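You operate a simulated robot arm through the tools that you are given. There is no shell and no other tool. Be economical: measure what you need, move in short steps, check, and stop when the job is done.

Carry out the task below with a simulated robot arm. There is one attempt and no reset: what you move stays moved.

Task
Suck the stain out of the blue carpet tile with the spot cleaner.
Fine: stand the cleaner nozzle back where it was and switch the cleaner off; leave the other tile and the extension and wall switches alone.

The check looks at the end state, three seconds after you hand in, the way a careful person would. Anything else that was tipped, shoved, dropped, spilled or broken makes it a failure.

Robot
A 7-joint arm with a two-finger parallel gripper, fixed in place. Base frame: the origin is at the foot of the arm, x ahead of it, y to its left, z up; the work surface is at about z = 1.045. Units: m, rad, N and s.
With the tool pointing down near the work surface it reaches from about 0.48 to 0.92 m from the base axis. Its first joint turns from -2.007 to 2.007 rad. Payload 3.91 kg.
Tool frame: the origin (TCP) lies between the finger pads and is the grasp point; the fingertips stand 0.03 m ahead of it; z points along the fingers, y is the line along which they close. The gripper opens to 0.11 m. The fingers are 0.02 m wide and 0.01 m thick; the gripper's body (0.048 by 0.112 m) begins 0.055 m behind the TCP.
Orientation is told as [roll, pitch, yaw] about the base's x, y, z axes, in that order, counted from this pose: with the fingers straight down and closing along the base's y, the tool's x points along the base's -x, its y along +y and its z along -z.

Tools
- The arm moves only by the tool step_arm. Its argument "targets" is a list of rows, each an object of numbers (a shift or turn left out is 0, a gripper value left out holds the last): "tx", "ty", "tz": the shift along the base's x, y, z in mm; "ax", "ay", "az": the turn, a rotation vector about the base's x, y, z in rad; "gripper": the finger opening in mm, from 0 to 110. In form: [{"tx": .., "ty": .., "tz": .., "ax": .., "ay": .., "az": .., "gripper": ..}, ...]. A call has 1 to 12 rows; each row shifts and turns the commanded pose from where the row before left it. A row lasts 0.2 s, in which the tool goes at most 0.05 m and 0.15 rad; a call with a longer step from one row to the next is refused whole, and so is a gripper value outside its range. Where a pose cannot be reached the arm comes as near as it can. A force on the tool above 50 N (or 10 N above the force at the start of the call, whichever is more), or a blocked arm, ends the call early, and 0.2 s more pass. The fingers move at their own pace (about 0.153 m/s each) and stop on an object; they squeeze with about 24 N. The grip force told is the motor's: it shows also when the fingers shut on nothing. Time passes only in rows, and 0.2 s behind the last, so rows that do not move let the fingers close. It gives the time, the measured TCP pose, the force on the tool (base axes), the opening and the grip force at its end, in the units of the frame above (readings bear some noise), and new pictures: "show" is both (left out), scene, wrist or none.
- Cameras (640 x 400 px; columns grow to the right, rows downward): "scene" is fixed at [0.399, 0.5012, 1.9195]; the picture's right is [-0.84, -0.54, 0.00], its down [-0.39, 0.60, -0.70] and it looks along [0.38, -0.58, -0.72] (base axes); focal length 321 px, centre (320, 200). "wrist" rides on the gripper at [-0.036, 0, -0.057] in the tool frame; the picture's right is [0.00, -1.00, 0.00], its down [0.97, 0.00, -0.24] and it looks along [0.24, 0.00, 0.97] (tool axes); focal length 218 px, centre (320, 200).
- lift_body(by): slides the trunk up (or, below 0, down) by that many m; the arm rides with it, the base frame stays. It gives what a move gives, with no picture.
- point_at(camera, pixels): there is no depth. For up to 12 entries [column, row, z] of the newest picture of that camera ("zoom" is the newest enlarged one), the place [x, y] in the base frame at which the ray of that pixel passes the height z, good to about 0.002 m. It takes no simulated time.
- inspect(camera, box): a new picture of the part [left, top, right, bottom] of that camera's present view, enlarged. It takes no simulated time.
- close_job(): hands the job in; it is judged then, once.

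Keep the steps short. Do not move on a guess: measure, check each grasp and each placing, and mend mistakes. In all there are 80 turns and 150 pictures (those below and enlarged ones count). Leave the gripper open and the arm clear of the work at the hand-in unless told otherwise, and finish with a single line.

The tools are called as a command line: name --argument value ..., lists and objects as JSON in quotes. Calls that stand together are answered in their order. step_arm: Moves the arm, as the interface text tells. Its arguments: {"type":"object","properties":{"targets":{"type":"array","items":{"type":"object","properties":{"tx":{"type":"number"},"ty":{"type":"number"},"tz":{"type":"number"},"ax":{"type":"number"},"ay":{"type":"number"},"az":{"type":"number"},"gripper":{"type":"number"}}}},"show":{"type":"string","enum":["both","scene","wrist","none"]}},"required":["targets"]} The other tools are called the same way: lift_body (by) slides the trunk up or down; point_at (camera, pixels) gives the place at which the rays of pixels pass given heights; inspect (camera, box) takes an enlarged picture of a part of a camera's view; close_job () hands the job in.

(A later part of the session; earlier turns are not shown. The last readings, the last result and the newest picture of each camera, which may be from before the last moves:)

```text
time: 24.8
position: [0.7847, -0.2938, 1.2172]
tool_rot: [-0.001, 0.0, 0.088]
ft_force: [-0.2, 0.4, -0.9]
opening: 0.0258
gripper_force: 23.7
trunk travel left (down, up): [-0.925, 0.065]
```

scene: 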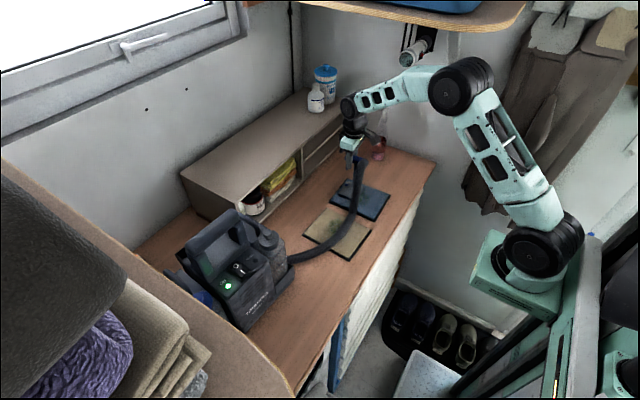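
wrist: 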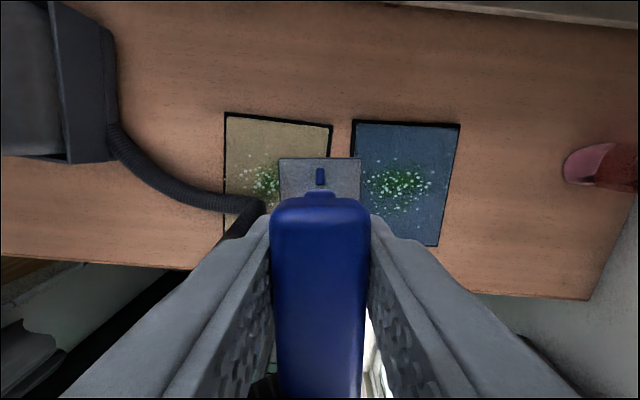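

Contact is just starting at 1.217, so the grip slipped about 2–3 mm and I'll account for that at the end. I'll lower 1 mm more and stroke slowly toward -x.

step_arm --targets '[{"tz": -1.0}, {"tx": -12}, {"tx": -12}, {"tx": -12}, {"tx": -12}, {"tx": -12}, {"tx": -12}, {"tx": -12}, {}]' --show "scene"

inspect --camera "scene" --box '[320, 150, 420, 240]'

```text
time: 26.8
position: [0.6997, -0.2953, 1.2154]
tool_rot: [-0.001, 0.001, 0.091]
ft_force: [0.8, 0.2, 0.4]
opening: 0.0257
gripper_force: 23.6
trunk travel left (down, up): [-0.925, 0.065]
```

scene: 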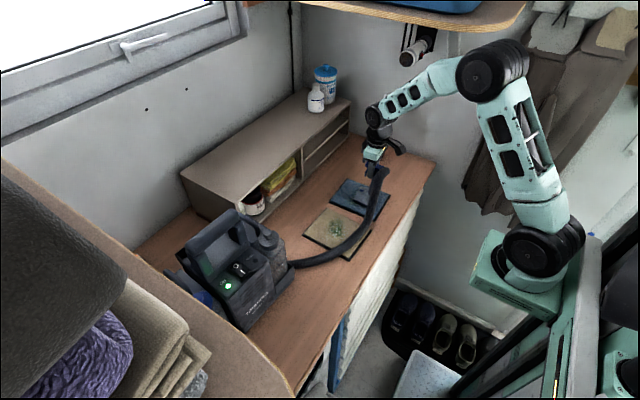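

```text
4.44 times, centred on (370, 195) of scene
```

zoom: 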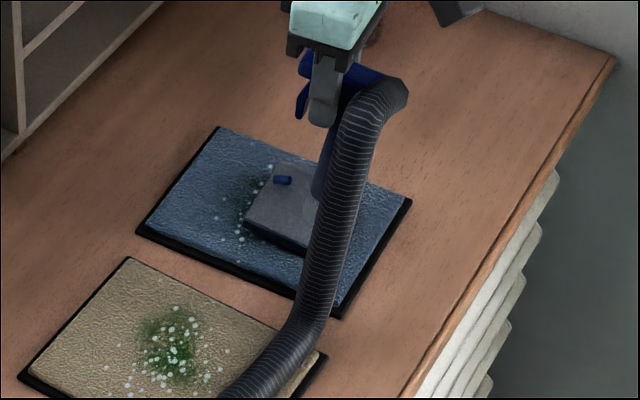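

Force is light and the grip is fine. I'll stroke back toward +x, shift a lane by +22 mm in y, and look.

step_arm --targets '[{"tx": 14, "tz": -0.5}, {"tx": 14}, {"tx": 14}, {"tx": 14}, {"tx": 14}, {"tx": 14}, {"ty": 11}, {"ty": 11}, {}]' --show "wrist"

inspect --camera "scene" --box '[320, 150, 420, 240]'

```text
time: 28.8
position: [0.7838, -0.2715, 1.2149]
tool_rot: [0.0, -0.002, 0.09]
ft_force: [1.4, -0.4, 1.1]
opening: 0.0258
gripper_force: 23.9
trunk travel left (down, up): [-0.925, 0.065]
```

wrist: 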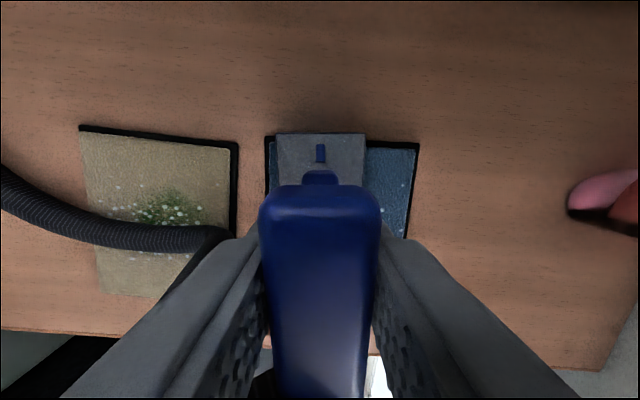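

```text
4.44 times, centred on (370, 195) of scene
```

zoom: 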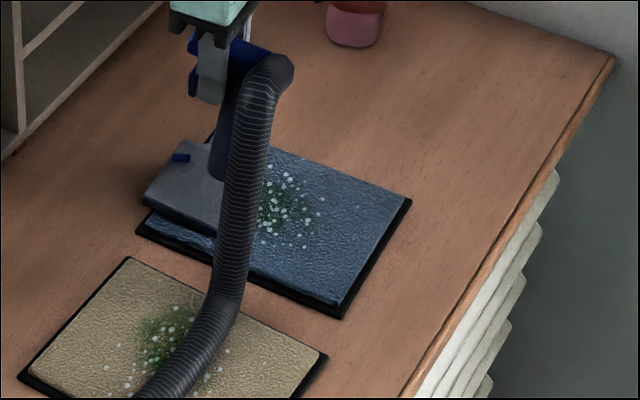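

The wrist view shows the foot has pivoted a little in the grip, with its front edge raised, because the stroke drag turned it about the pads. I'll lift and go back to the same viewing pose as before to compare the stain.

step_arm --targets '[{"tz": 25}, {"tz": 40}, {"tz": 38, "tx": -10}, {"ty": 40, "tx": -12}, {"ty": 40, "tx": -12}, {"ty": 18}, {}]'

inspect --camera "wrist" --box '[330, 80, 530, 240]'

inspect --camera "scene" --box '[310, 110, 410, 210]'

```text
time: 30.4
position: [0.75, -0.1763, 1.3191]
tool_rot: [0.0, -0.001, 0.089]
ft_force: [0.1, 0.8, -2.6]
opening: 0.0259
gripper_force: 24.4
trunk travel left (down, up): [-0.925, 0.065]
```

scene: 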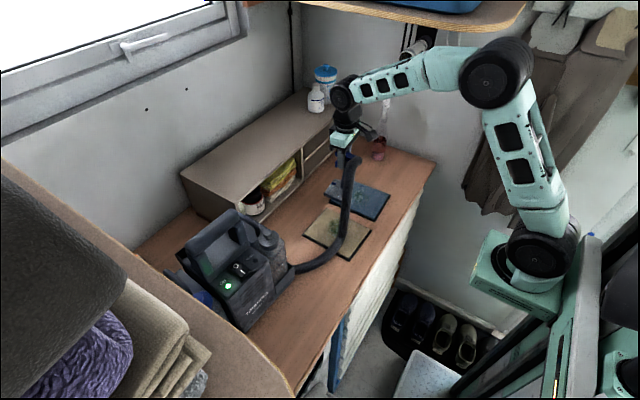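
wrist: 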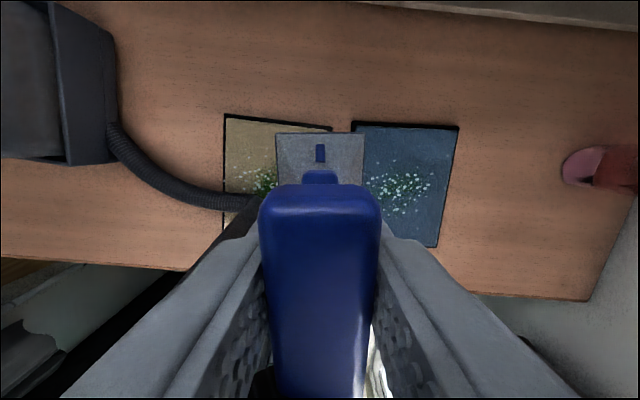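

```text
2.50 times, centred on (430, 160) of wrist
```

zoom: 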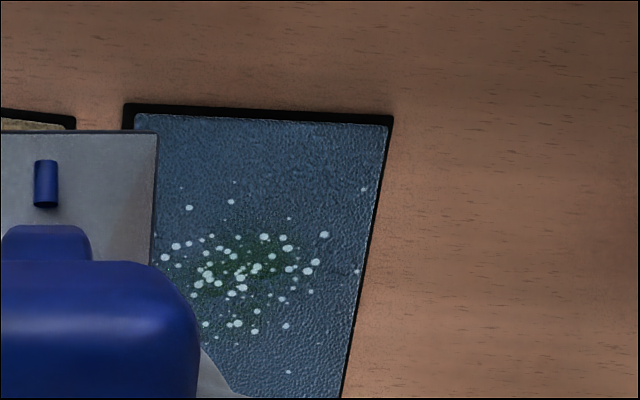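

```text
4.00 times, centred on (360, 160) of scene
```

zoom: 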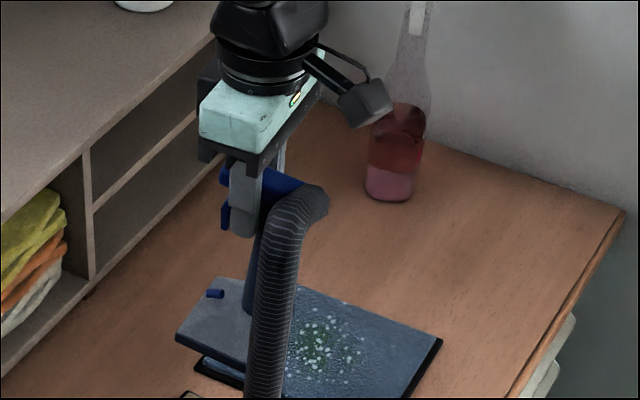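

The green has clearly faded, so suction works with contact time and the tile hasn't moved. To bring the foot flat again I'll pitch the tool +0.13 rad, return over the stain, and check.

step_arm --targets '[{"ty": -40, "ay": 0.07}, {"ty": -40, "ay": 0.06}, {"ty": -38}, {"tz": -40}, {"tz": -35}, {"tz": -10}, {}]'

inspect --camera "scene" --box '[320, 150, 420, 240]'

```text
time: 32.0
position: [0.7513, -0.2935, 1.2332]
tool_rot: [0.012, 0.129, 0.089]
ft_force: [0.1, -0.6, -2.9]
opening: 0.0257
gripper_force: 23.8
trunk travel left (down, up): [-0.925, 0.065]
```

scene: 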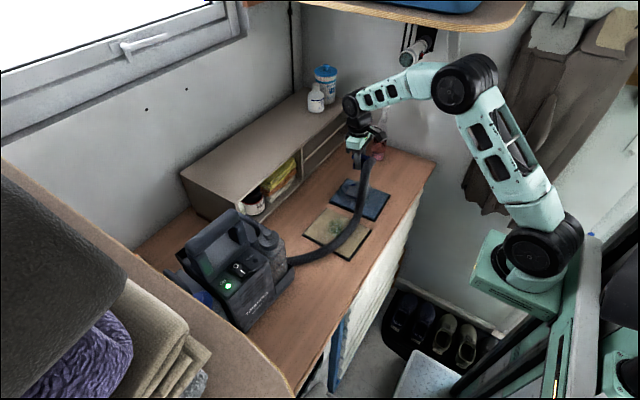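
wrist: 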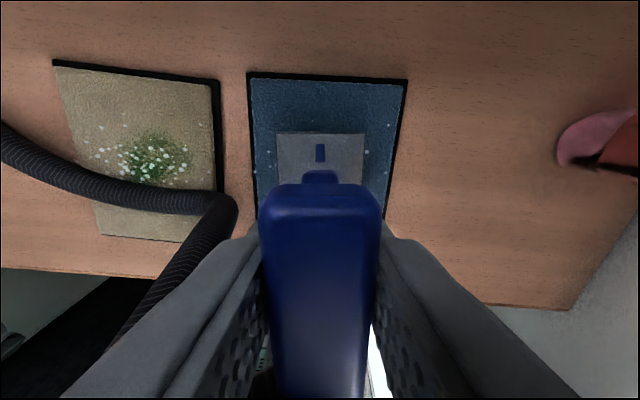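

```text
4.44 times, centred on (370, 195) of scene
```

zoom: 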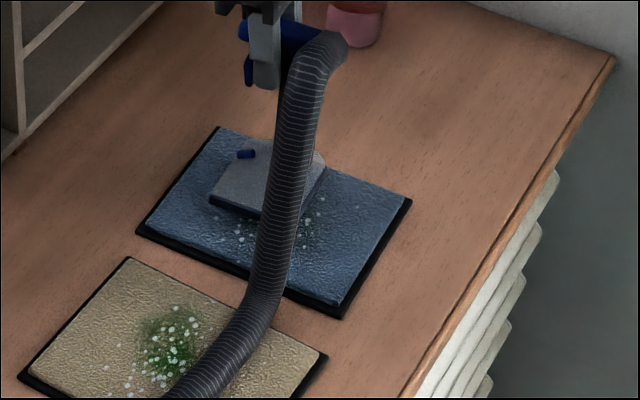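

The foot looks level. I'll lower in small steps to light contact.

step_arm --targets '[{"tz": -5}, {"tz": -4}, {"tz": -2}, {}]' --show "none"

step_arm --targets '[{"tz": -2}, {}]' --show "none"

```text
time: 33.0
position: [0.7506, -0.2927, 1.2218]
tool_rot: [0.012, 0.128, 0.089]
ft_force: [0.7, 0.8, -3.0]
opening: 0.0258
gripper_force: 24.7
trunk travel left (down, up): [-0.925, 0.065]
```

```text
time: 33.6
position: [0.7497, -0.2928, 1.2193]
tool_rot: [0.012, 0.128, 0.089]
ft_force: [-0.6, -0.2, -2.9]
opening: 0.0257
gripper_force: 24.2
trunk travel left (down, up): [-0.925, 0.065]
```

step_arm --targets '[{"tz": -2}, {}]' --show "none"

step_arm --targets '[{"tz": -1.5}, {}]' --show "none"

```text
time: 34.2
position: [0.7503, -0.2918, 1.2184]
tool_rot: [0.012, 0.129, 0.09]
ft_force: [0.4, -0.3, -3.1]
opening: 0.0256
gripper_force: 24.5
trunk travel left (down, up): [-0.925, 0.065]
```

```text
time: 34.8
position: [0.7507, -0.2921, 1.2174]
tool_rot: [0.012, 0.128, 0.089]
ft_force: [0.0, 1.4, -2.4]
opening: 0.0254
gripper_force: 24.2
trunk travel left (down, up): [-0.925, 0.065]
```

I'm almost touching. I'll go 1.5 mm lower and stroke along y, the stiff direction of the grip, over the stain.

step_arm --targets '[{"tz": -1.5}, {"ty": 10}, {"ty": 10}, {"ty": 5}, {"ty": -10}, {"ty": -10}, {"ty": -10}, {"ty": -10}, {"ty": -10}, {"ty": -10}, {}]' --show "scene"

inspect --camera "scene" --box '[320, 150, 420, 240]'

```text
time: 37.2
position: [0.7497, -0.3287, 1.2159]
tool_rot: [0.011, 0.129, 0.088]
ft_force: [0.0, -0.4, -1.8]
opening: 0.0258
gripper_force: 24.2
trunk travel left (down, up): [-0.925, 0.065]
```

scene: 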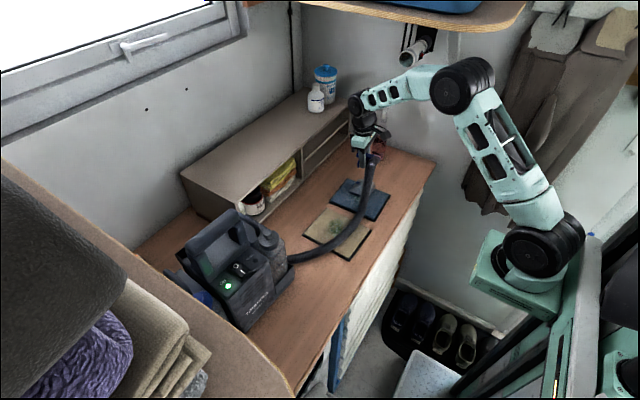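

```text
4.44 times, centred on (370, 195) of scene
```

zoom: 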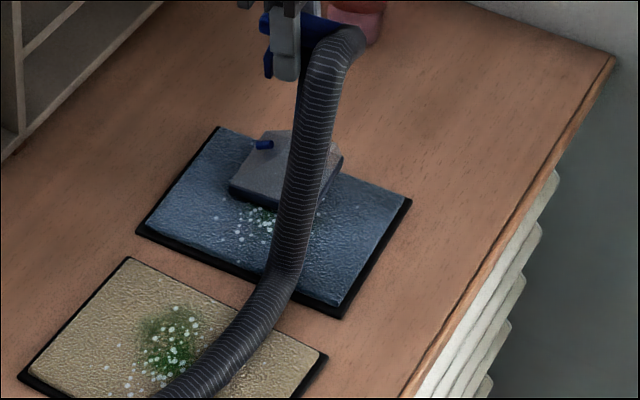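

The stain is paler and contact is very light (about 1 N). I'll press 1.5 mm more, stroke back in y, and step the lane a bit to -x.

step_arm --targets '[{"tz": -1.5}, {"ty": 10}, {"ty": 10}, {"ty": 10}, {"ty": 10}, {"ty": 10}, {"ty": 10}, {"tx": -10}, {"ty": -10}, {"ty": -10}, {"ty": -10}, {"ty": -5}]' --show "none"

step_arm --targets '[{"ty": -10}, {"ty": -10}, {"ty": -5}, {"tx": -10}, {"ty": 10}, {"ty": 10}, {"ty": 10}, {"ty": 10}, {"ty": 10}, {"ty": 10}, {}]' --show "scene"

inspect --camera "scene" --box '[320, 150, 420, 240]'

```text
time: 39.8
position: [0.7404, -0.3022, 1.2145]
tool_rot: [0.014, 0.127, 0.088]
ft_force: [0.6, 0.2, -2.8]
opening: 0.0257
gripper_force: 23.8
trunk travel left (down, up): [-0.925, 0.065]
```

```text
time: 42.2
position: [0.7286, -0.2659, 1.2135]
tool_rot: [0.012, 0.128, 0.089]
ft_force: [0.0, 0.0, -3.0]
opening: 0.0257
gripper_force: 24.4
trunk travel left (down, up): [-0.925, 0.065]
```

scene: 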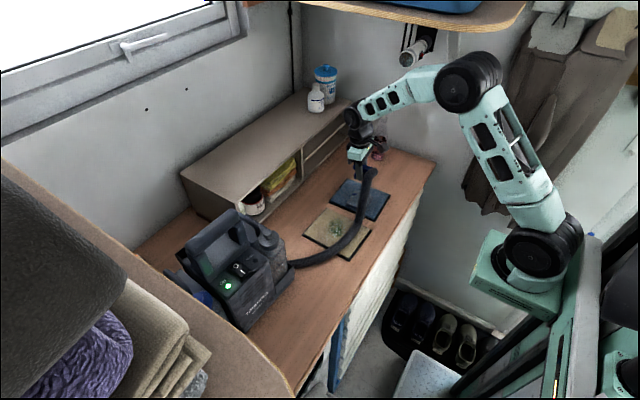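

```text
4.44 times, centred on (370, 195) of scene
```

zoom: 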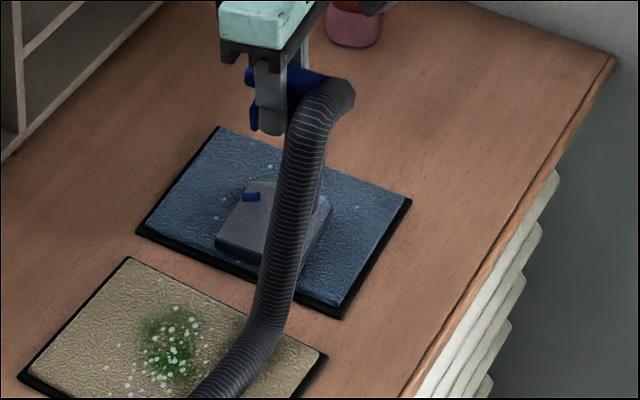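

Green on the visible part has gone. I'll lift and swing aside to the same viewing pose to check.

step_arm --targets '[{"tz": 25}, {"tz": 40}, {"tz": 40}, {"ty": 45, "tx": 10}, {"ty": 45, "tx": 10}, {}]'

inspect --camera "wrist" --box '[330, 80, 530, 240]'

inspect --camera "scene" --box '[320, 130, 420, 230]'

```text
time: 43.6
position: [0.7503, -0.1769, 1.3167]
tool_rot: [0.012, 0.13, 0.09]
ft_force: [0.9, 0.1, -3.0]
opening: 0.0257
gripper_force: 23.9
trunk travel left (down, up): [-0.925, 0.065]
```

scene: 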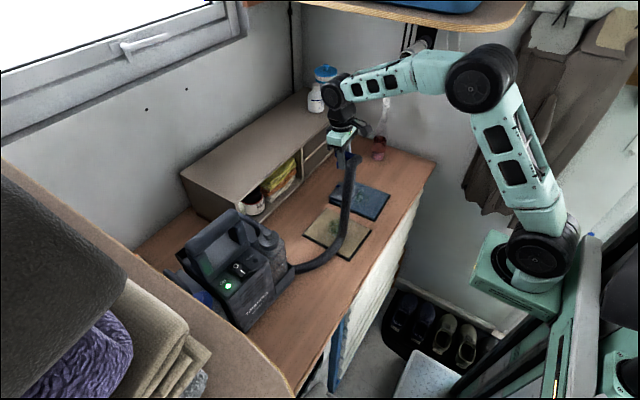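
wrist: 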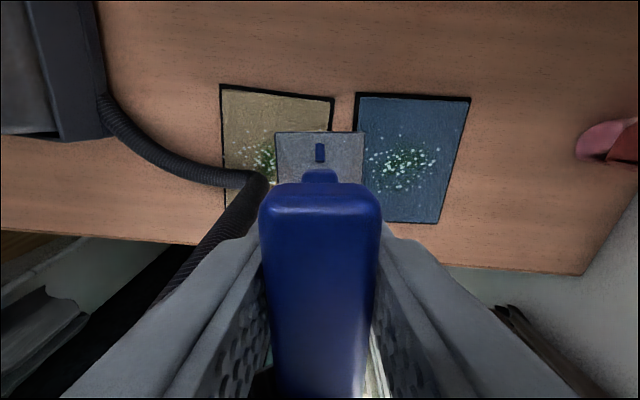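

```text
2.50 times, centred on (430, 160) of wrist
```

zoom: 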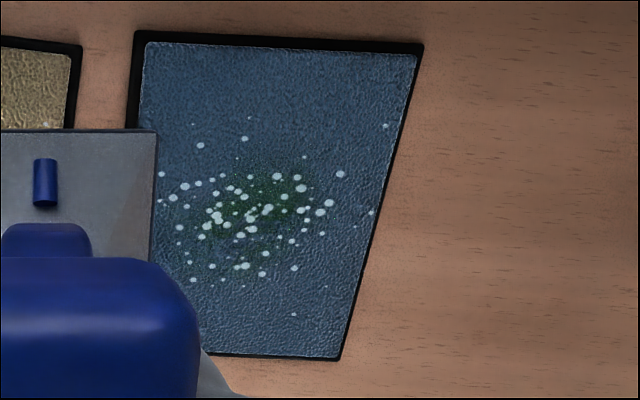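

```text
4.00 times, centred on (370, 180) of scene
```

zoom: 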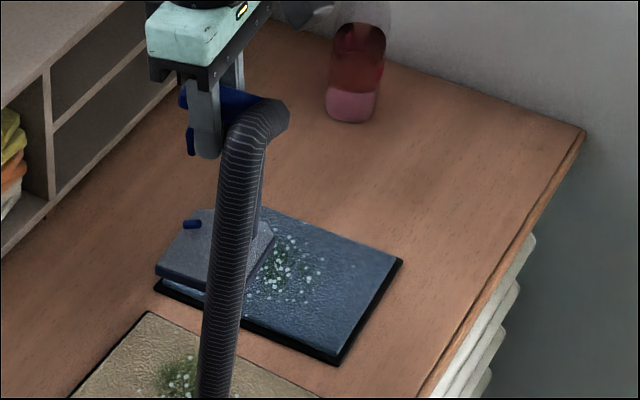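

This last pass barely touched, so there was little further fading; firmer contact matters. I'll return over the stain and lower until a definite contact of about 8–10 N.

step_arm --targets '[{"ty": -40}, {"ty": -40}, {"ty": -38}, {"tz": -45}, {"tz": -40}, {"tz": -15}, {"tz": -2}, {}]' --show "none"

step_arm --targets '[{"tz": -2}, {"tz": -1}, {}]' --show "none"

```text
time: 45.4
position: [0.7509, -0.2961, 1.2157]
tool_rot: [0.013, 0.129, 0.089]
ft_force: [0.6, -0.1, -3.1]
opening: 0.0255
gripper_force: 23.9
trunk travel left (down, up): [-0.925, 0.065]
```

```text
time: 46.2
position: [0.7502, -0.297, 1.2135]
tool_rot: [0.013, 0.129, 0.089]
ft_force: [0.0, 1.1, -2.6]
opening: 0.0258
gripper_force: 23.8
trunk travel left (down, up): [-0.925, 0.065]
```

step_arm --targets '[{"tz": -1.5}, {}]' --show "none"

step_arm --targets '[{"tz": -1.5}, {}]' --show "wrist"

inspect --camera "scene" --box '[330, 140, 410, 220]'

```text
time: 46.8
position: [0.7494, -0.2952, 1.2128]
tool_rot: [0.013, 0.128, 0.09]
ft_force: [0.1, -0.6, -2.3]
opening: 0.0256
gripper_force: 23.7
trunk travel left (down, up): [-0.925, 0.065]
```

```text
time: 47.4
position: [0.7493, -0.2949, 1.211]
tool_rot: [0.01, 0.126, 0.09]
ft_force: [-1.9, -0.1, 5.1]
opening: 0.0257
gripper_force: 23.6
trunk travel left (down, up): [-0.925, 0.065]
```

wrist: 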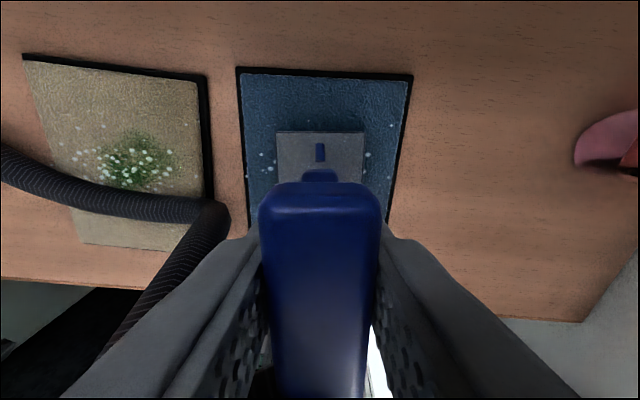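

```text
5.00 times, centred on (370, 180) of scene
```

zoom: 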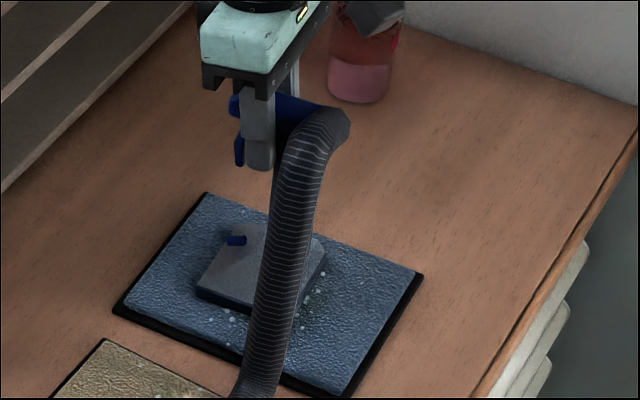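

Firm contact now, about 8 N net with the foot flat. I'll stroke in y over the stain.

step_arm --targets '[{"ty": 8}, {"ty": 8}, {"ty": 8}, {"ty": -8}, {"ty": -8}, {"ty": -8}, {"ty": -8}, {"ty": -8}, {"ty": -8}, {"ty": 8}, {"ty": 8}, {"ty": 8}]' --show "none"

step_arm --targets '[{"tx": -7}, {"tx": -7}, {"ty": 8}, {"ty": 8}, {"ty": 8}, {"ty": -8}, {"ty": -8}, {"ty": -8}, {"ty": -8}, {"ty": -8}, {"ty": -8}]' --show "scene"

inspect --camera "scene" --box '[330, 140, 410, 220]'

```text
time: 50.0
position: [0.7484, -0.2961, 1.2096]
tool_rot: [0.012, 0.132, 0.089]
ft_force: [-0.7, 0.4, -2.6]
opening: 0.0257
gripper_force: 24.2
trunk travel left (down, up): [-0.925, 0.065]
```

```text
time: 52.4
position: [0.7361, -0.3198, 1.2098]
tool_rot: [0.013, 0.129, 0.091]
ft_force: [-0.1, 0.1, -2.9]
opening: 0.0257
gripper_force: 24.0
trunk travel left (down, up): [-0.925, 0.065]
```

scene: 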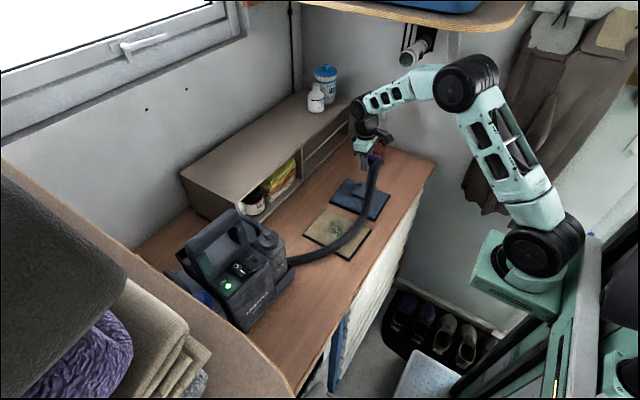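

```text
5.00 times, centred on (370, 180) of scene
```

zoom: 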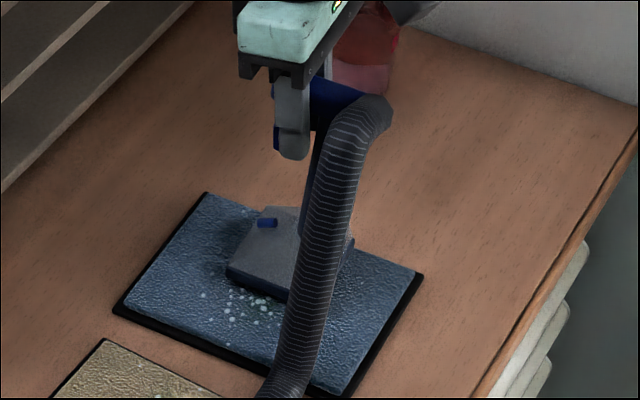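

The vertical load vanishes as I stroke because the bar creeps up between the pads. That calls for a deeper grip. I'll stand the nozzle flat on the stain and, once it carries its own weight, release and re-grip lower.

step_arm --targets '[{"ty": 10, "tx": 4}, {"ty": 10, "tx": 4}, {"ty": 5, "tx": 4}, {"tz": -1}, {}]' --show "none"

step_arm --targets '[{"tz": -1}, {}]' --show "both"

inspect --camera "scene" --box '[330, 140, 410, 220]'

```text
time: 53.6
position: [0.7477, -0.2949, 1.2094]
tool_rot: [0.013, 0.13, 0.091]
ft_force: [0.6, -0.1, -3.0]
opening: 0.0255
gripper_force: 23.8
trunk travel left (down, up): [-0.925, 0.065]
```

```text
time: 54.2
position: [0.748, -0.2951, 1.2076]
tool_rot: [0.014, 0.129, 0.09]
ft_force: [-0.1, -0.2, -2.4]
opening: 0.0258
gripper_force: 24.0
trunk travel left (down, up): [-0.925, 0.065]
```

scene: 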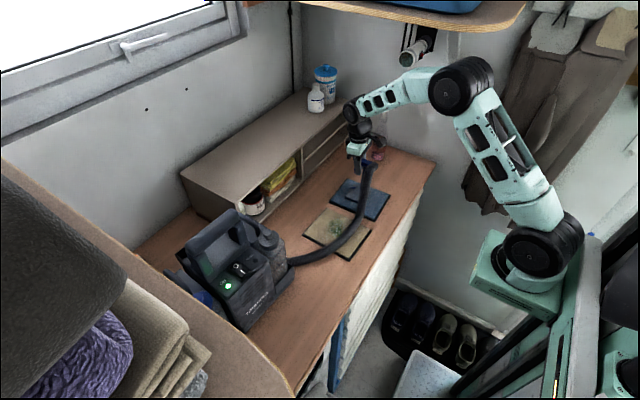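
wrist: 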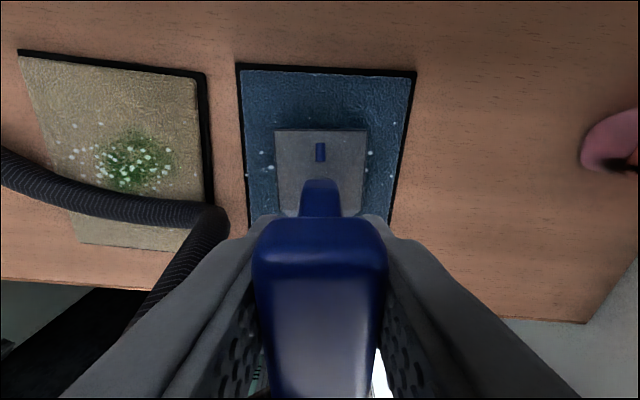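

```text
5.00 times, centred on (370, 180) of scene
```

zoom: 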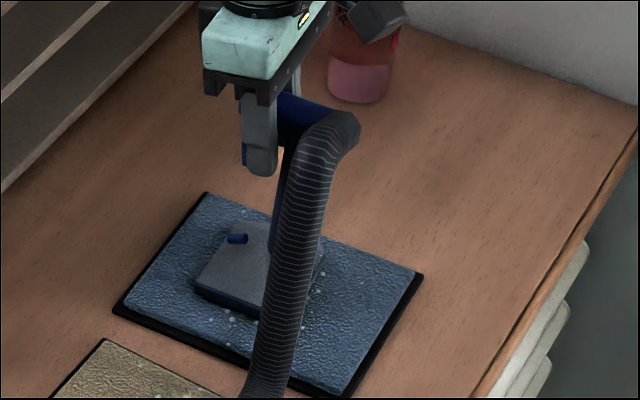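

The wrist view shows the grip end now further back (row 220), so the nozzle leans back about 0.07 rad in the world. I'll correct by pitching +0.07 with the foot slightly lifted, then set it down flat.

step_arm --targets '[{"tz": 4}, {"ay": 0.07, "tx": 8}, {}, {"tz": -3}, {}]' --show "both"

inspect --camera "scene" --box '[330, 140, 410, 220]'

```text
time: 55.4
position: [0.7555, -0.2949, 1.208]
tool_rot: [0.017, 0.199, 0.091]
ft_force: [0.0, -0.4, -3.2]
opening: 0.026
gripper_force: 23.8
trunk travel left (down, up): [-0.925, 0.065]
```

scene: 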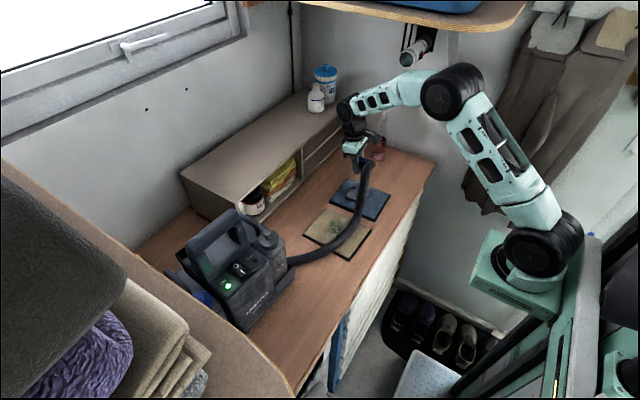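
wrist: 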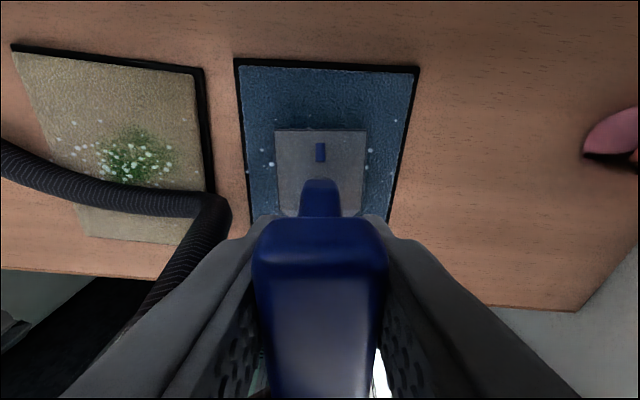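

```text
5.00 times, centred on (370, 180) of scene
```

zoom: 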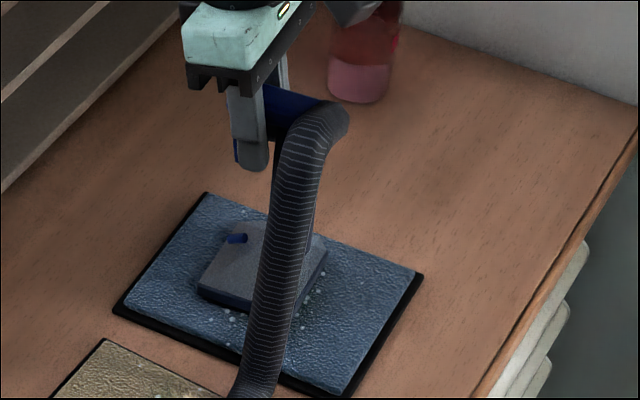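

The foot now looks level, just above the pile. I'll lower until it carries the weight.

step_arm --targets '[{"tz": -1.5}, {}]' --show "none"

step_arm --targets '[{"tz": -1.5}, {}]' --show "none"

step_arm --targets '[{"tz": -1}, {}]' --show "none"

```text
time: 56.0
position: [0.7566, -0.2953, 1.209]
tool_rot: [0.018, 0.199, 0.091]
ft_force: [0.6, -0.9, -3.0]
opening: 0.026
gripper_force: 24.5
trunk travel left (down, up): [-0.925, 0.065]
```

```text
time: 56.6
position: [0.7569, -0.2945, 1.2066]
tool_rot: [0.019, 0.2, 0.089]
ft_force: [0.6, -0.3, -2.2]
opening: 0.026
gripper_force: 23.2
trunk travel left (down, up): [-0.925, 0.065]
```

```text
time: 57.2
position: [0.756, -0.2937, 1.2062]
tool_rot: [0.017, 0.2, 0.091]
ft_force: [-0.6, -0.1, 2.7]
opening: 0.0258
gripper_force: 24.5
trunk travel left (down, up): [-0.925, 0.065]
```

The foot carries the load, about 5.7 N net. I'll hold for a second, then open slightly to 36 mm and check that it stands.

step_arm --targets '[{}, {}, {}, {}, {"gripper": 30}, {"gripper": 38}, {}]' --show "both"

inspect --camera "scene" --box '[330, 140, 410, 220]'

```text
time: 58.8
position: [0.7553, -0.2944, 1.206]
tool_rot: [0.017, 0.198, 0.09]
ft_force: [-0.2, -0.8, 0.0]
opening: 0.038
gripper_force: 0.2
trunk travel left (down, up): [-0.925, 0.065]
```

scene: 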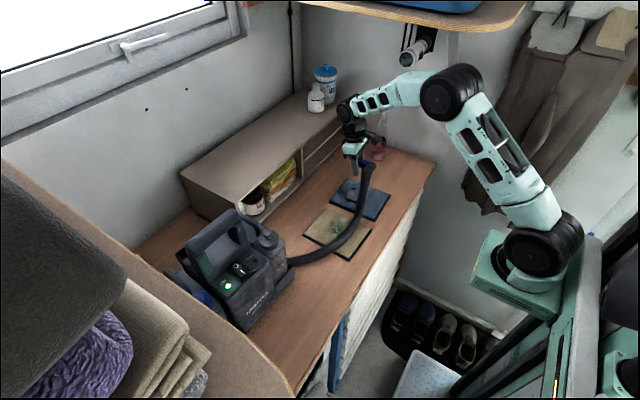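
wrist: 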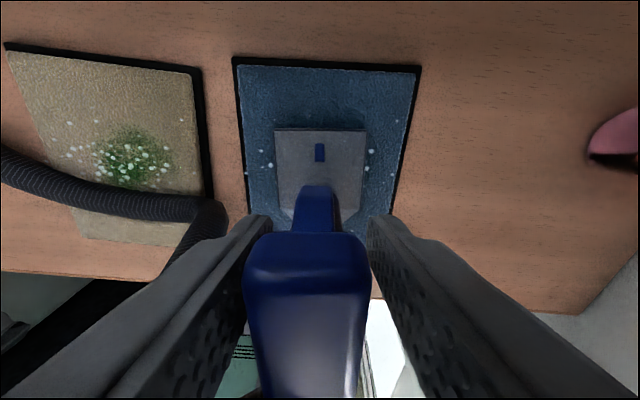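

```text
5.00 times, centred on (370, 180) of scene
```

zoom: 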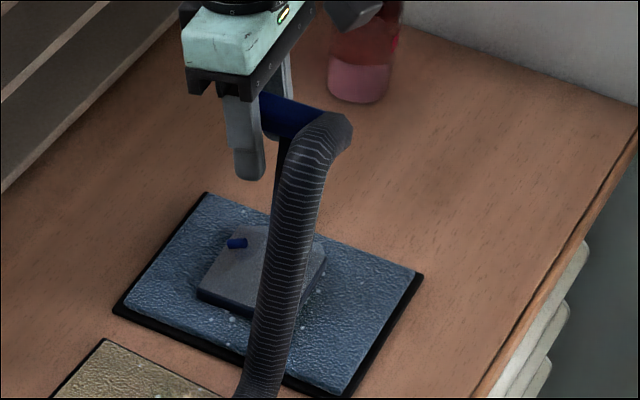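

It stands by itself on the carpet, with the force at zero. I'll measure where the foot and bar are now.

point_at --camera "wrist" --pixels '[[275, 131, 1.067], [366, 131, 1.067], [360, 214, 1.067], [247, 245, 1.228], [368, 245, 1.228], [307, 240, 1.228], [255, 300, 1.228], [360, 300, 1.228]]'

point_at --camera "scene" --pixels '[[345.2, 198.4, 1.067], [354, 184.6, 1.067], [371.4, 190, 1.067], [358.5, 158, 1.228], [324, 210, 1.055]]'

```text
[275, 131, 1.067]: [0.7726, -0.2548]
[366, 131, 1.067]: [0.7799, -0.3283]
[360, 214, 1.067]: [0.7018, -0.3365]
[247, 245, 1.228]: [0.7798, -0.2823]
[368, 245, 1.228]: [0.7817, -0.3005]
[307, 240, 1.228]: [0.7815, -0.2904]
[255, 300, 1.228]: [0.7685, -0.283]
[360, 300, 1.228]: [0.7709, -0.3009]
```

```text
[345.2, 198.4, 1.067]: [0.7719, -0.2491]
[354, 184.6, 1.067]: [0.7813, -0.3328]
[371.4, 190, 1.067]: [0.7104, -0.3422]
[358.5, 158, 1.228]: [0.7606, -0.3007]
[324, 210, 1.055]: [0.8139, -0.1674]
```

The foot centre is about (0.741, -0.293), well centred on the stain. I'll straighten the tool, centre it on the bar, and go down toward z≈1.181 for a deep grip with the bar near the palm.

step_arm --targets '[{"ty": 3, "gripper": 46}, {"ay": -0.1, "tx": 2}, {"ay": -0.099, "tx": 1}, {"tz": -8}, {"tz": -8}, {}]' --show "both"

inspect --camera "scene" --box '[330, 130, 410, 210]'

```text
time: 60.2
position: [0.7591, -0.2916, 1.1895]
tool_rot: [-0.002, -0.001, 0.089]
ft_force: [-0.6, 0.4, 0.3]
opening: 0.0461
gripper_force: 0.0
trunk travel left (down, up): [-0.925, 0.065]
```

scene: 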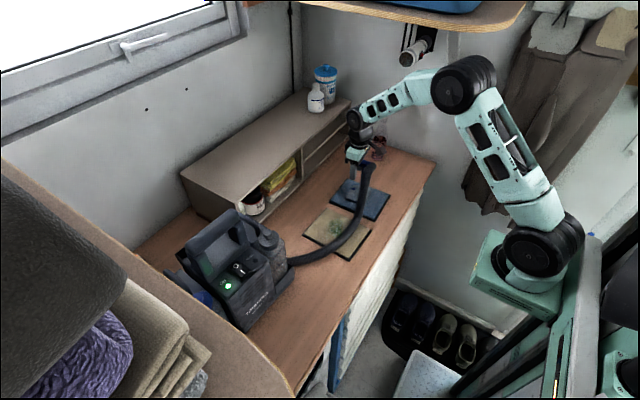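
wrist: 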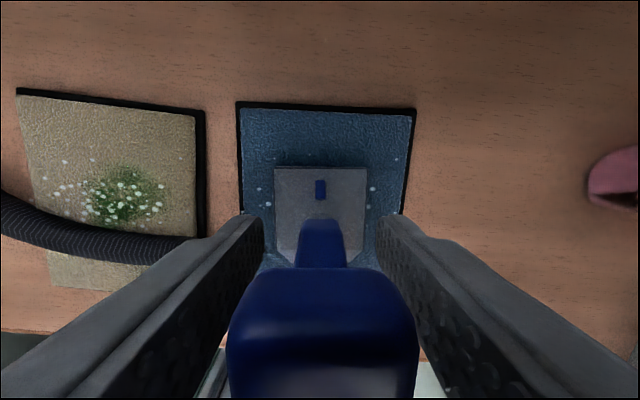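

```text
5.00 times, centred on (370, 170) of scene
```

zoom: 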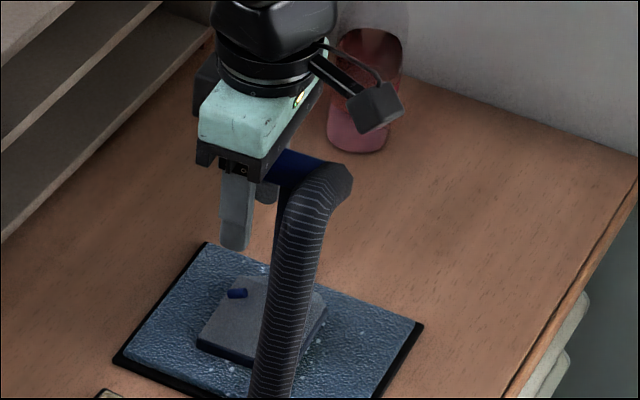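

The bar is centred between the fingers with clear room. I'll descend in small steps until the palm just touches or z reaches about 1.176.

step_arm --targets '[{"tz": -4}, {"tz": -4}, {}]' --show "none"

step_arm --targets '[{"tz": -3}, {"tz": -2}, {}]' --show "both"

inspect --camera "scene" --box '[330, 130, 410, 210]'

```text
time: 61.0
position: [0.7592, -0.2911, 1.1818]
tool_rot: [0.0, 0.003, 0.088]
ft_force: [0.5, -0.1, -0.4]
opening: 0.046
gripper_force: 0.1
trunk travel left (down, up): [-0.925, 0.065]
```

```text
time: 61.8
position: [0.7595, -0.29, 1.1776]
tool_rot: [0.001, -0.002, 0.089]
ft_force: [0.0, 1.0, 0.0]
opening: 0.0459
gripper_force: 0.0
trunk travel left (down, up): [-0.925, 0.065]
```

scene: 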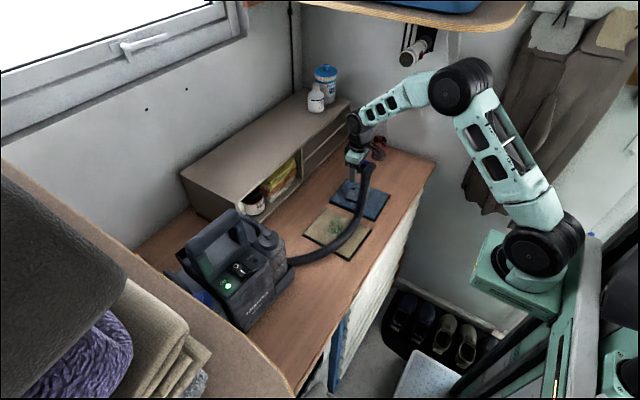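
wrist: 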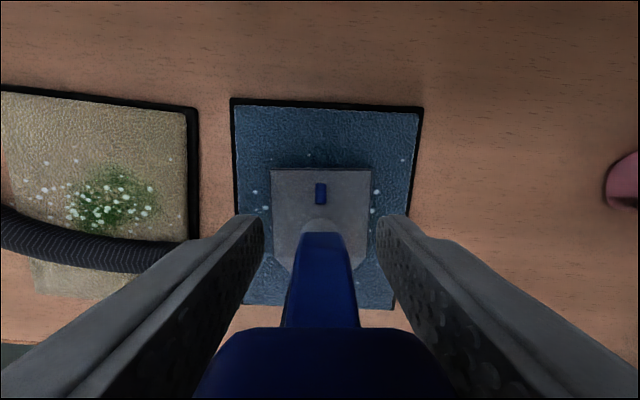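

```text
5.00 times, centred on (370, 170) of scene
```

zoom: 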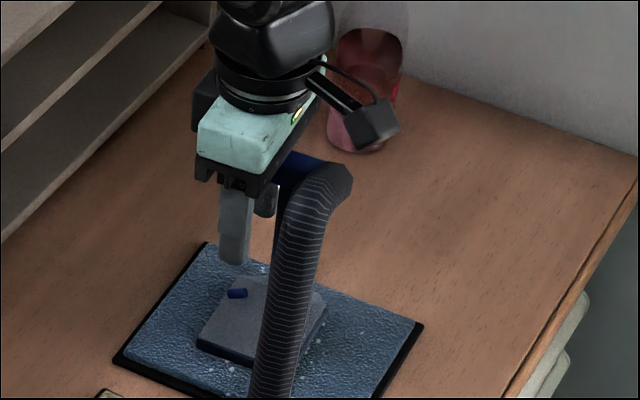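

Not touching yet. A few more small steps down.

step_arm --targets '[{"tz": -2}, {"tz": -2}, {}]' --show "none"

step_arm --targets '[{"tz": -2}, {}]' --show "none"

step_arm --targets '[{"tz": -2}, {}]' --show "none"

```text
time: 62.6
position: [0.7589, -0.2917, 1.1742]
tool_rot: [-0.001, 0.0, 0.09]
ft_force: [0.0, 0.6, -0.8]
opening: 0.0459
gripper_force: 0.1
trunk travel left (down, up): [-0.925, 0.065]
```

```text
time: 63.2
position: [0.7599, -0.2925, 1.1727]
tool_rot: [0.001, -0.003, 0.088]
ft_force: [-0.3, 0.2, 7.4]
opening: 0.0459
gripper_force: 0.0
trunk travel left (down, up): [-0.925, 0.065]
```

```text
time: 63.8
position: [0.7599, -0.2914, 1.1721]
tool_rot: [-0.001, -0.005, 0.089]
ft_force: [2.0, -1.5, 26.8]
opening: 0.0461
gripper_force: 0.0
trunk travel left (down, up): [-0.925, 0.065]
```

The palm now rests on the bar top (27 N). I'll ease 1.5 mm, close the fingers, and dwell there pressing.

step_arm --targets '[{"tz": 1.5}, {"gripper": 20}, {"gripper": 0}, {}, {}, {}]' --show "both"

inspect --camera "scene" --box '[330, 130, 410, 210]'

```text
time: 65.2
position: [0.7596, -0.2925, 1.1728]
tool_rot: [-0.002, -0.002, 0.089]
ft_force: [6.1, -5.6, 29.2]
opening: 0.0257
gripper_force: 23.3
trunk travel left (down, up): [-0.925, 0.065]
```

scene: 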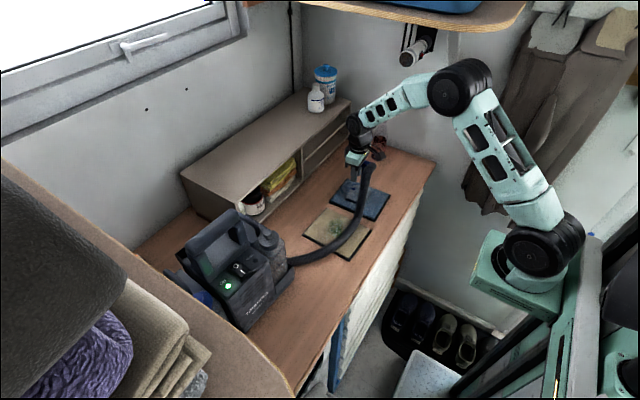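
wrist: 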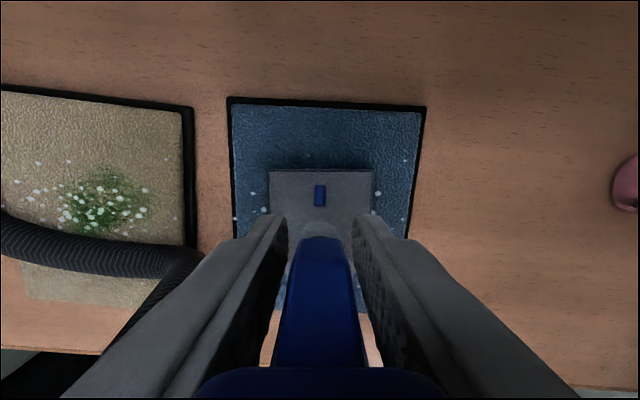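

```text
5.00 times, centred on (370, 170) of scene
```

zoom: 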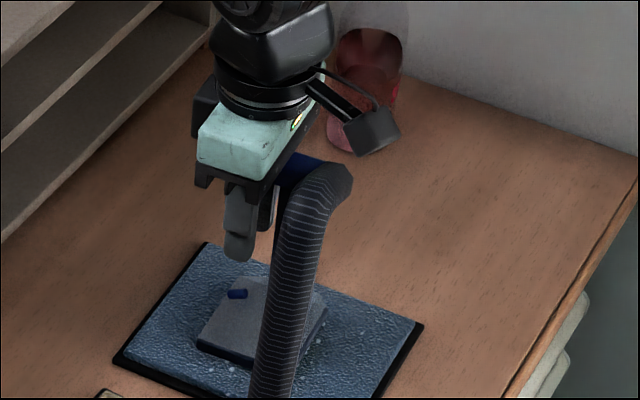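

The grip is closed at 26 mm with the palm seated, but 29 N is too much. I'll ease up and read the force.

step_arm --targets '[{"tz": 1}, {}]' --show "none"

step_arm --targets '[{"tz": 1}, {}]' --show "none"

```text
time: 65.8
position: [0.7588, -0.2915, 1.1718]
tool_rot: [0.001, 0.0, 0.088]
ft_force: [7.6, -4.9, 19.9]
opening: 0.0256
gripper_force: 24.2
trunk travel left (down, up): [-0.925, 0.065]
```

```text
time: 66.4
position: [0.7576, -0.2907, 1.1718]
tool_rot: [0.001, 0.002, 0.089]
ft_force: [5.7, -3.9, 9.8]
opening: 0.0256
gripper_force: 24.1
trunk travel left (down, up): [-0.925, 0.065]
```

That's about 10 N. I'll ease another 0.4 mm and make slow strokes over the stain with this stiff grip.

step_arm --targets '[{"tz": 0.4}, {"ty": 7}, {"ty": 7}, {"ty": 7}, {"ty": -7}, {"ty": -7}, {"ty": -7}, {"ty": -7}, {"ty": -7}, {"ty": -7}, {"ty": 7}, {"ty": 7}]' --show "none"

step_arm --targets '[{"ty": 7}, {"tx": 7}, {"tx": 7}, {"tx": -7}, {"tx": -7}, {"tx": -7}, {"tx": -7}, {"tx": -7}, {"tx": 7}, {"tx": 7}]' --show "both"

inspect --camera "scene" --box '[330, 130, 410, 210]'

```text
time: 69.0
position: [0.759, -0.2971, 1.1737]
tool_rot: [-0.001, -0.002, 0.09]
ft_force: [5.9, 8.7, 25.4]
opening: 0.0257
gripper_force: 24.1
trunk travel left (down, up): [-0.925, 0.065]
```

```text
time: 71.2
position: [0.751, -0.291, 1.1734]
tool_rot: [0.0, 0.001, 0.087]
ft_force: [8.6, -2.6, 29.7]
opening: 0.0258
gripper_force: 23.9
trunk travel left (down, up): [-0.925, 0.065]
```

scene: 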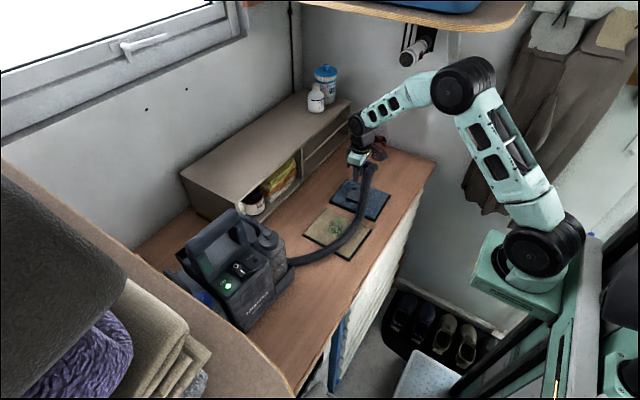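
wrist: 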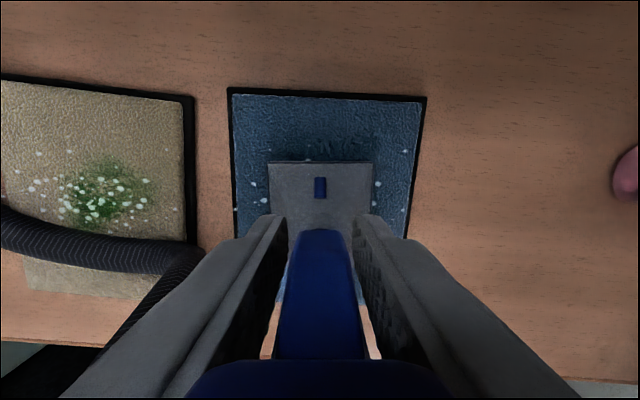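

```text
5.00 times, centred on (370, 170) of scene
```

zoom: 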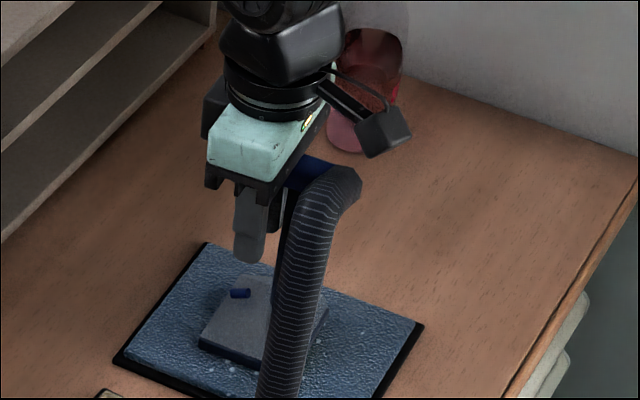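

The tile corners haven't moved. Force is back at 30 N with strokes, so I'll lift and view the result from the side pose.

step_arm --targets '[{"tz": 5}, {"tz": 25}, {"tz": 40}, {"tz": 40}, {"ty": 40}, {"ty": 40}, {"ty": 35}, {}]'

inspect --camera "wrist" --box '[330, 80, 530, 260]'

inspect --camera "scene" --box '[320, 130, 420, 230]'

```text
time: 73.0
position: [0.7514, -0.1749, 1.2831]
tool_rot: [0.002, 0.002, 0.089]
ft_force: [-0.5, 1.1, -2.6]
opening: 0.0257
gripper_force: 23.5
trunk travel left (down, up): [-0.925, 0.065]
```

scene: 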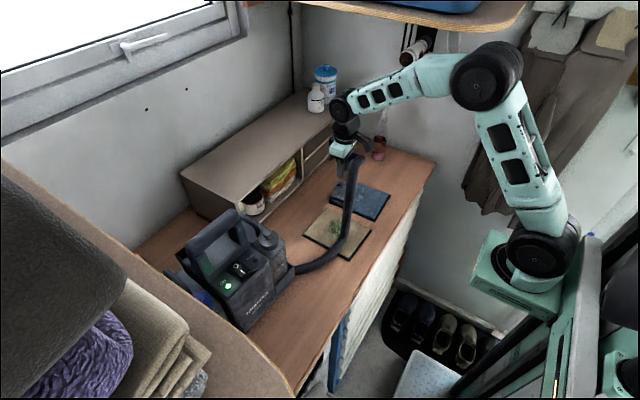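
wrist: 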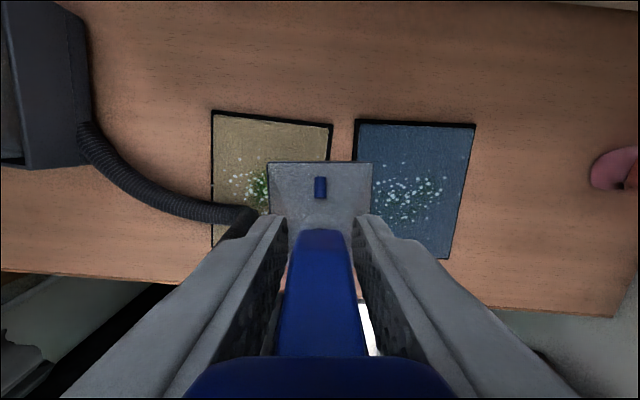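

```text
2.22 times, centred on (430, 170) of wrist
```

zoom: 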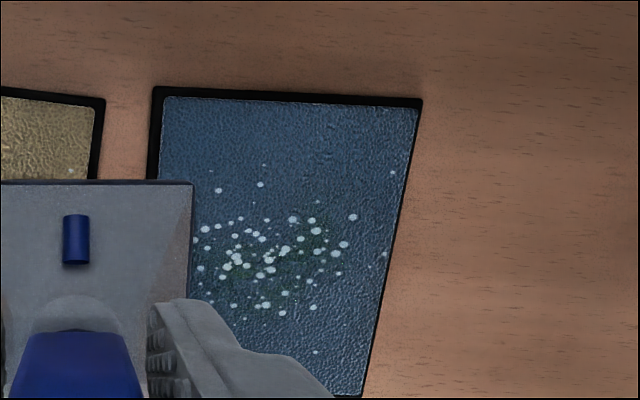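

```text
4.00 times, centred on (370, 180) of scene
```

zoom: 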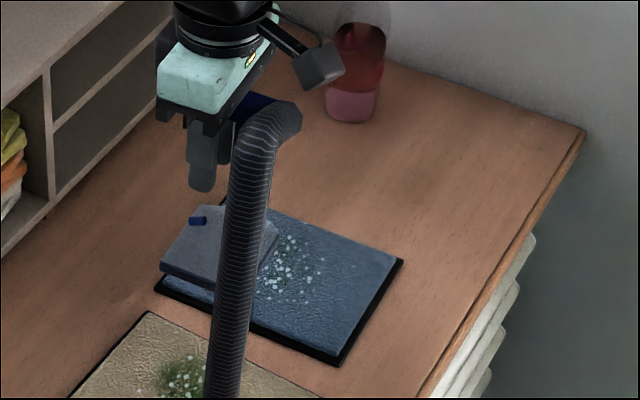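

The green is almost gone, and a trace plus the white specks remain. I'll do another round of firm strokes with lighter load.

step_arm --targets '[{"ty": -40}, {"ty": -40}, {"ty": -35}, {"tz": -40}, {"tz": -40}, {"tz": -22}, {"tz": -5}, {}]' --show "none"

step_arm --targets '[{"tz": -1}, {}]' --show "none"

```text
time: 74.8
position: [0.7527, -0.2911, 1.1763]
tool_rot: [0.001, -0.001, 0.089]
ft_force: [-0.5, -0.4, -2.8]
opening: 0.0259
gripper_force: 24.4
trunk travel left (down, up): [-0.925, 0.065]
```

```text
time: 75.4
position: [0.752, -0.2907, 1.175]
tool_rot: [0.0, -0.001, 0.089]
ft_force: [-1.0, -0.5, -2.2]
opening: 0.0258
gripper_force: 24.6
trunk travel left (down, up): [-0.925, 0.065]
```

step_arm --targets '[{"tz": -1.2}, {}]' --show "none"

step_arm --targets '[{"tx": 8}, {"tx": 8}, {"tx": 8}, {"tx": -8}, {"tx": -8}, {"tx": -8}, {"tx": -8}, {"tx": -8}, {"tx": -8}, {"tx": -8}, {"tx": 8}, {"tx": 8}]' --show "none"

```text
time: 76.0
position: [0.7511, -0.2915, 1.1731]
tool_rot: [-0.001, 0.001, 0.088]
ft_force: [-0.7, -0.3, -1.3]
opening: 0.0258
gripper_force: 23.8
trunk travel left (down, up): [-0.925, 0.065]
```

```text
time: 78.6
position: [0.736, -0.2919, 1.1739]
tool_rot: [0.0, 0.001, 0.088]
ft_force: [-0.7, -0.5, -1.4]
opening: 0.0256
gripper_force: 23.9
trunk travel left (down, up): [-0.925, 0.065]
```

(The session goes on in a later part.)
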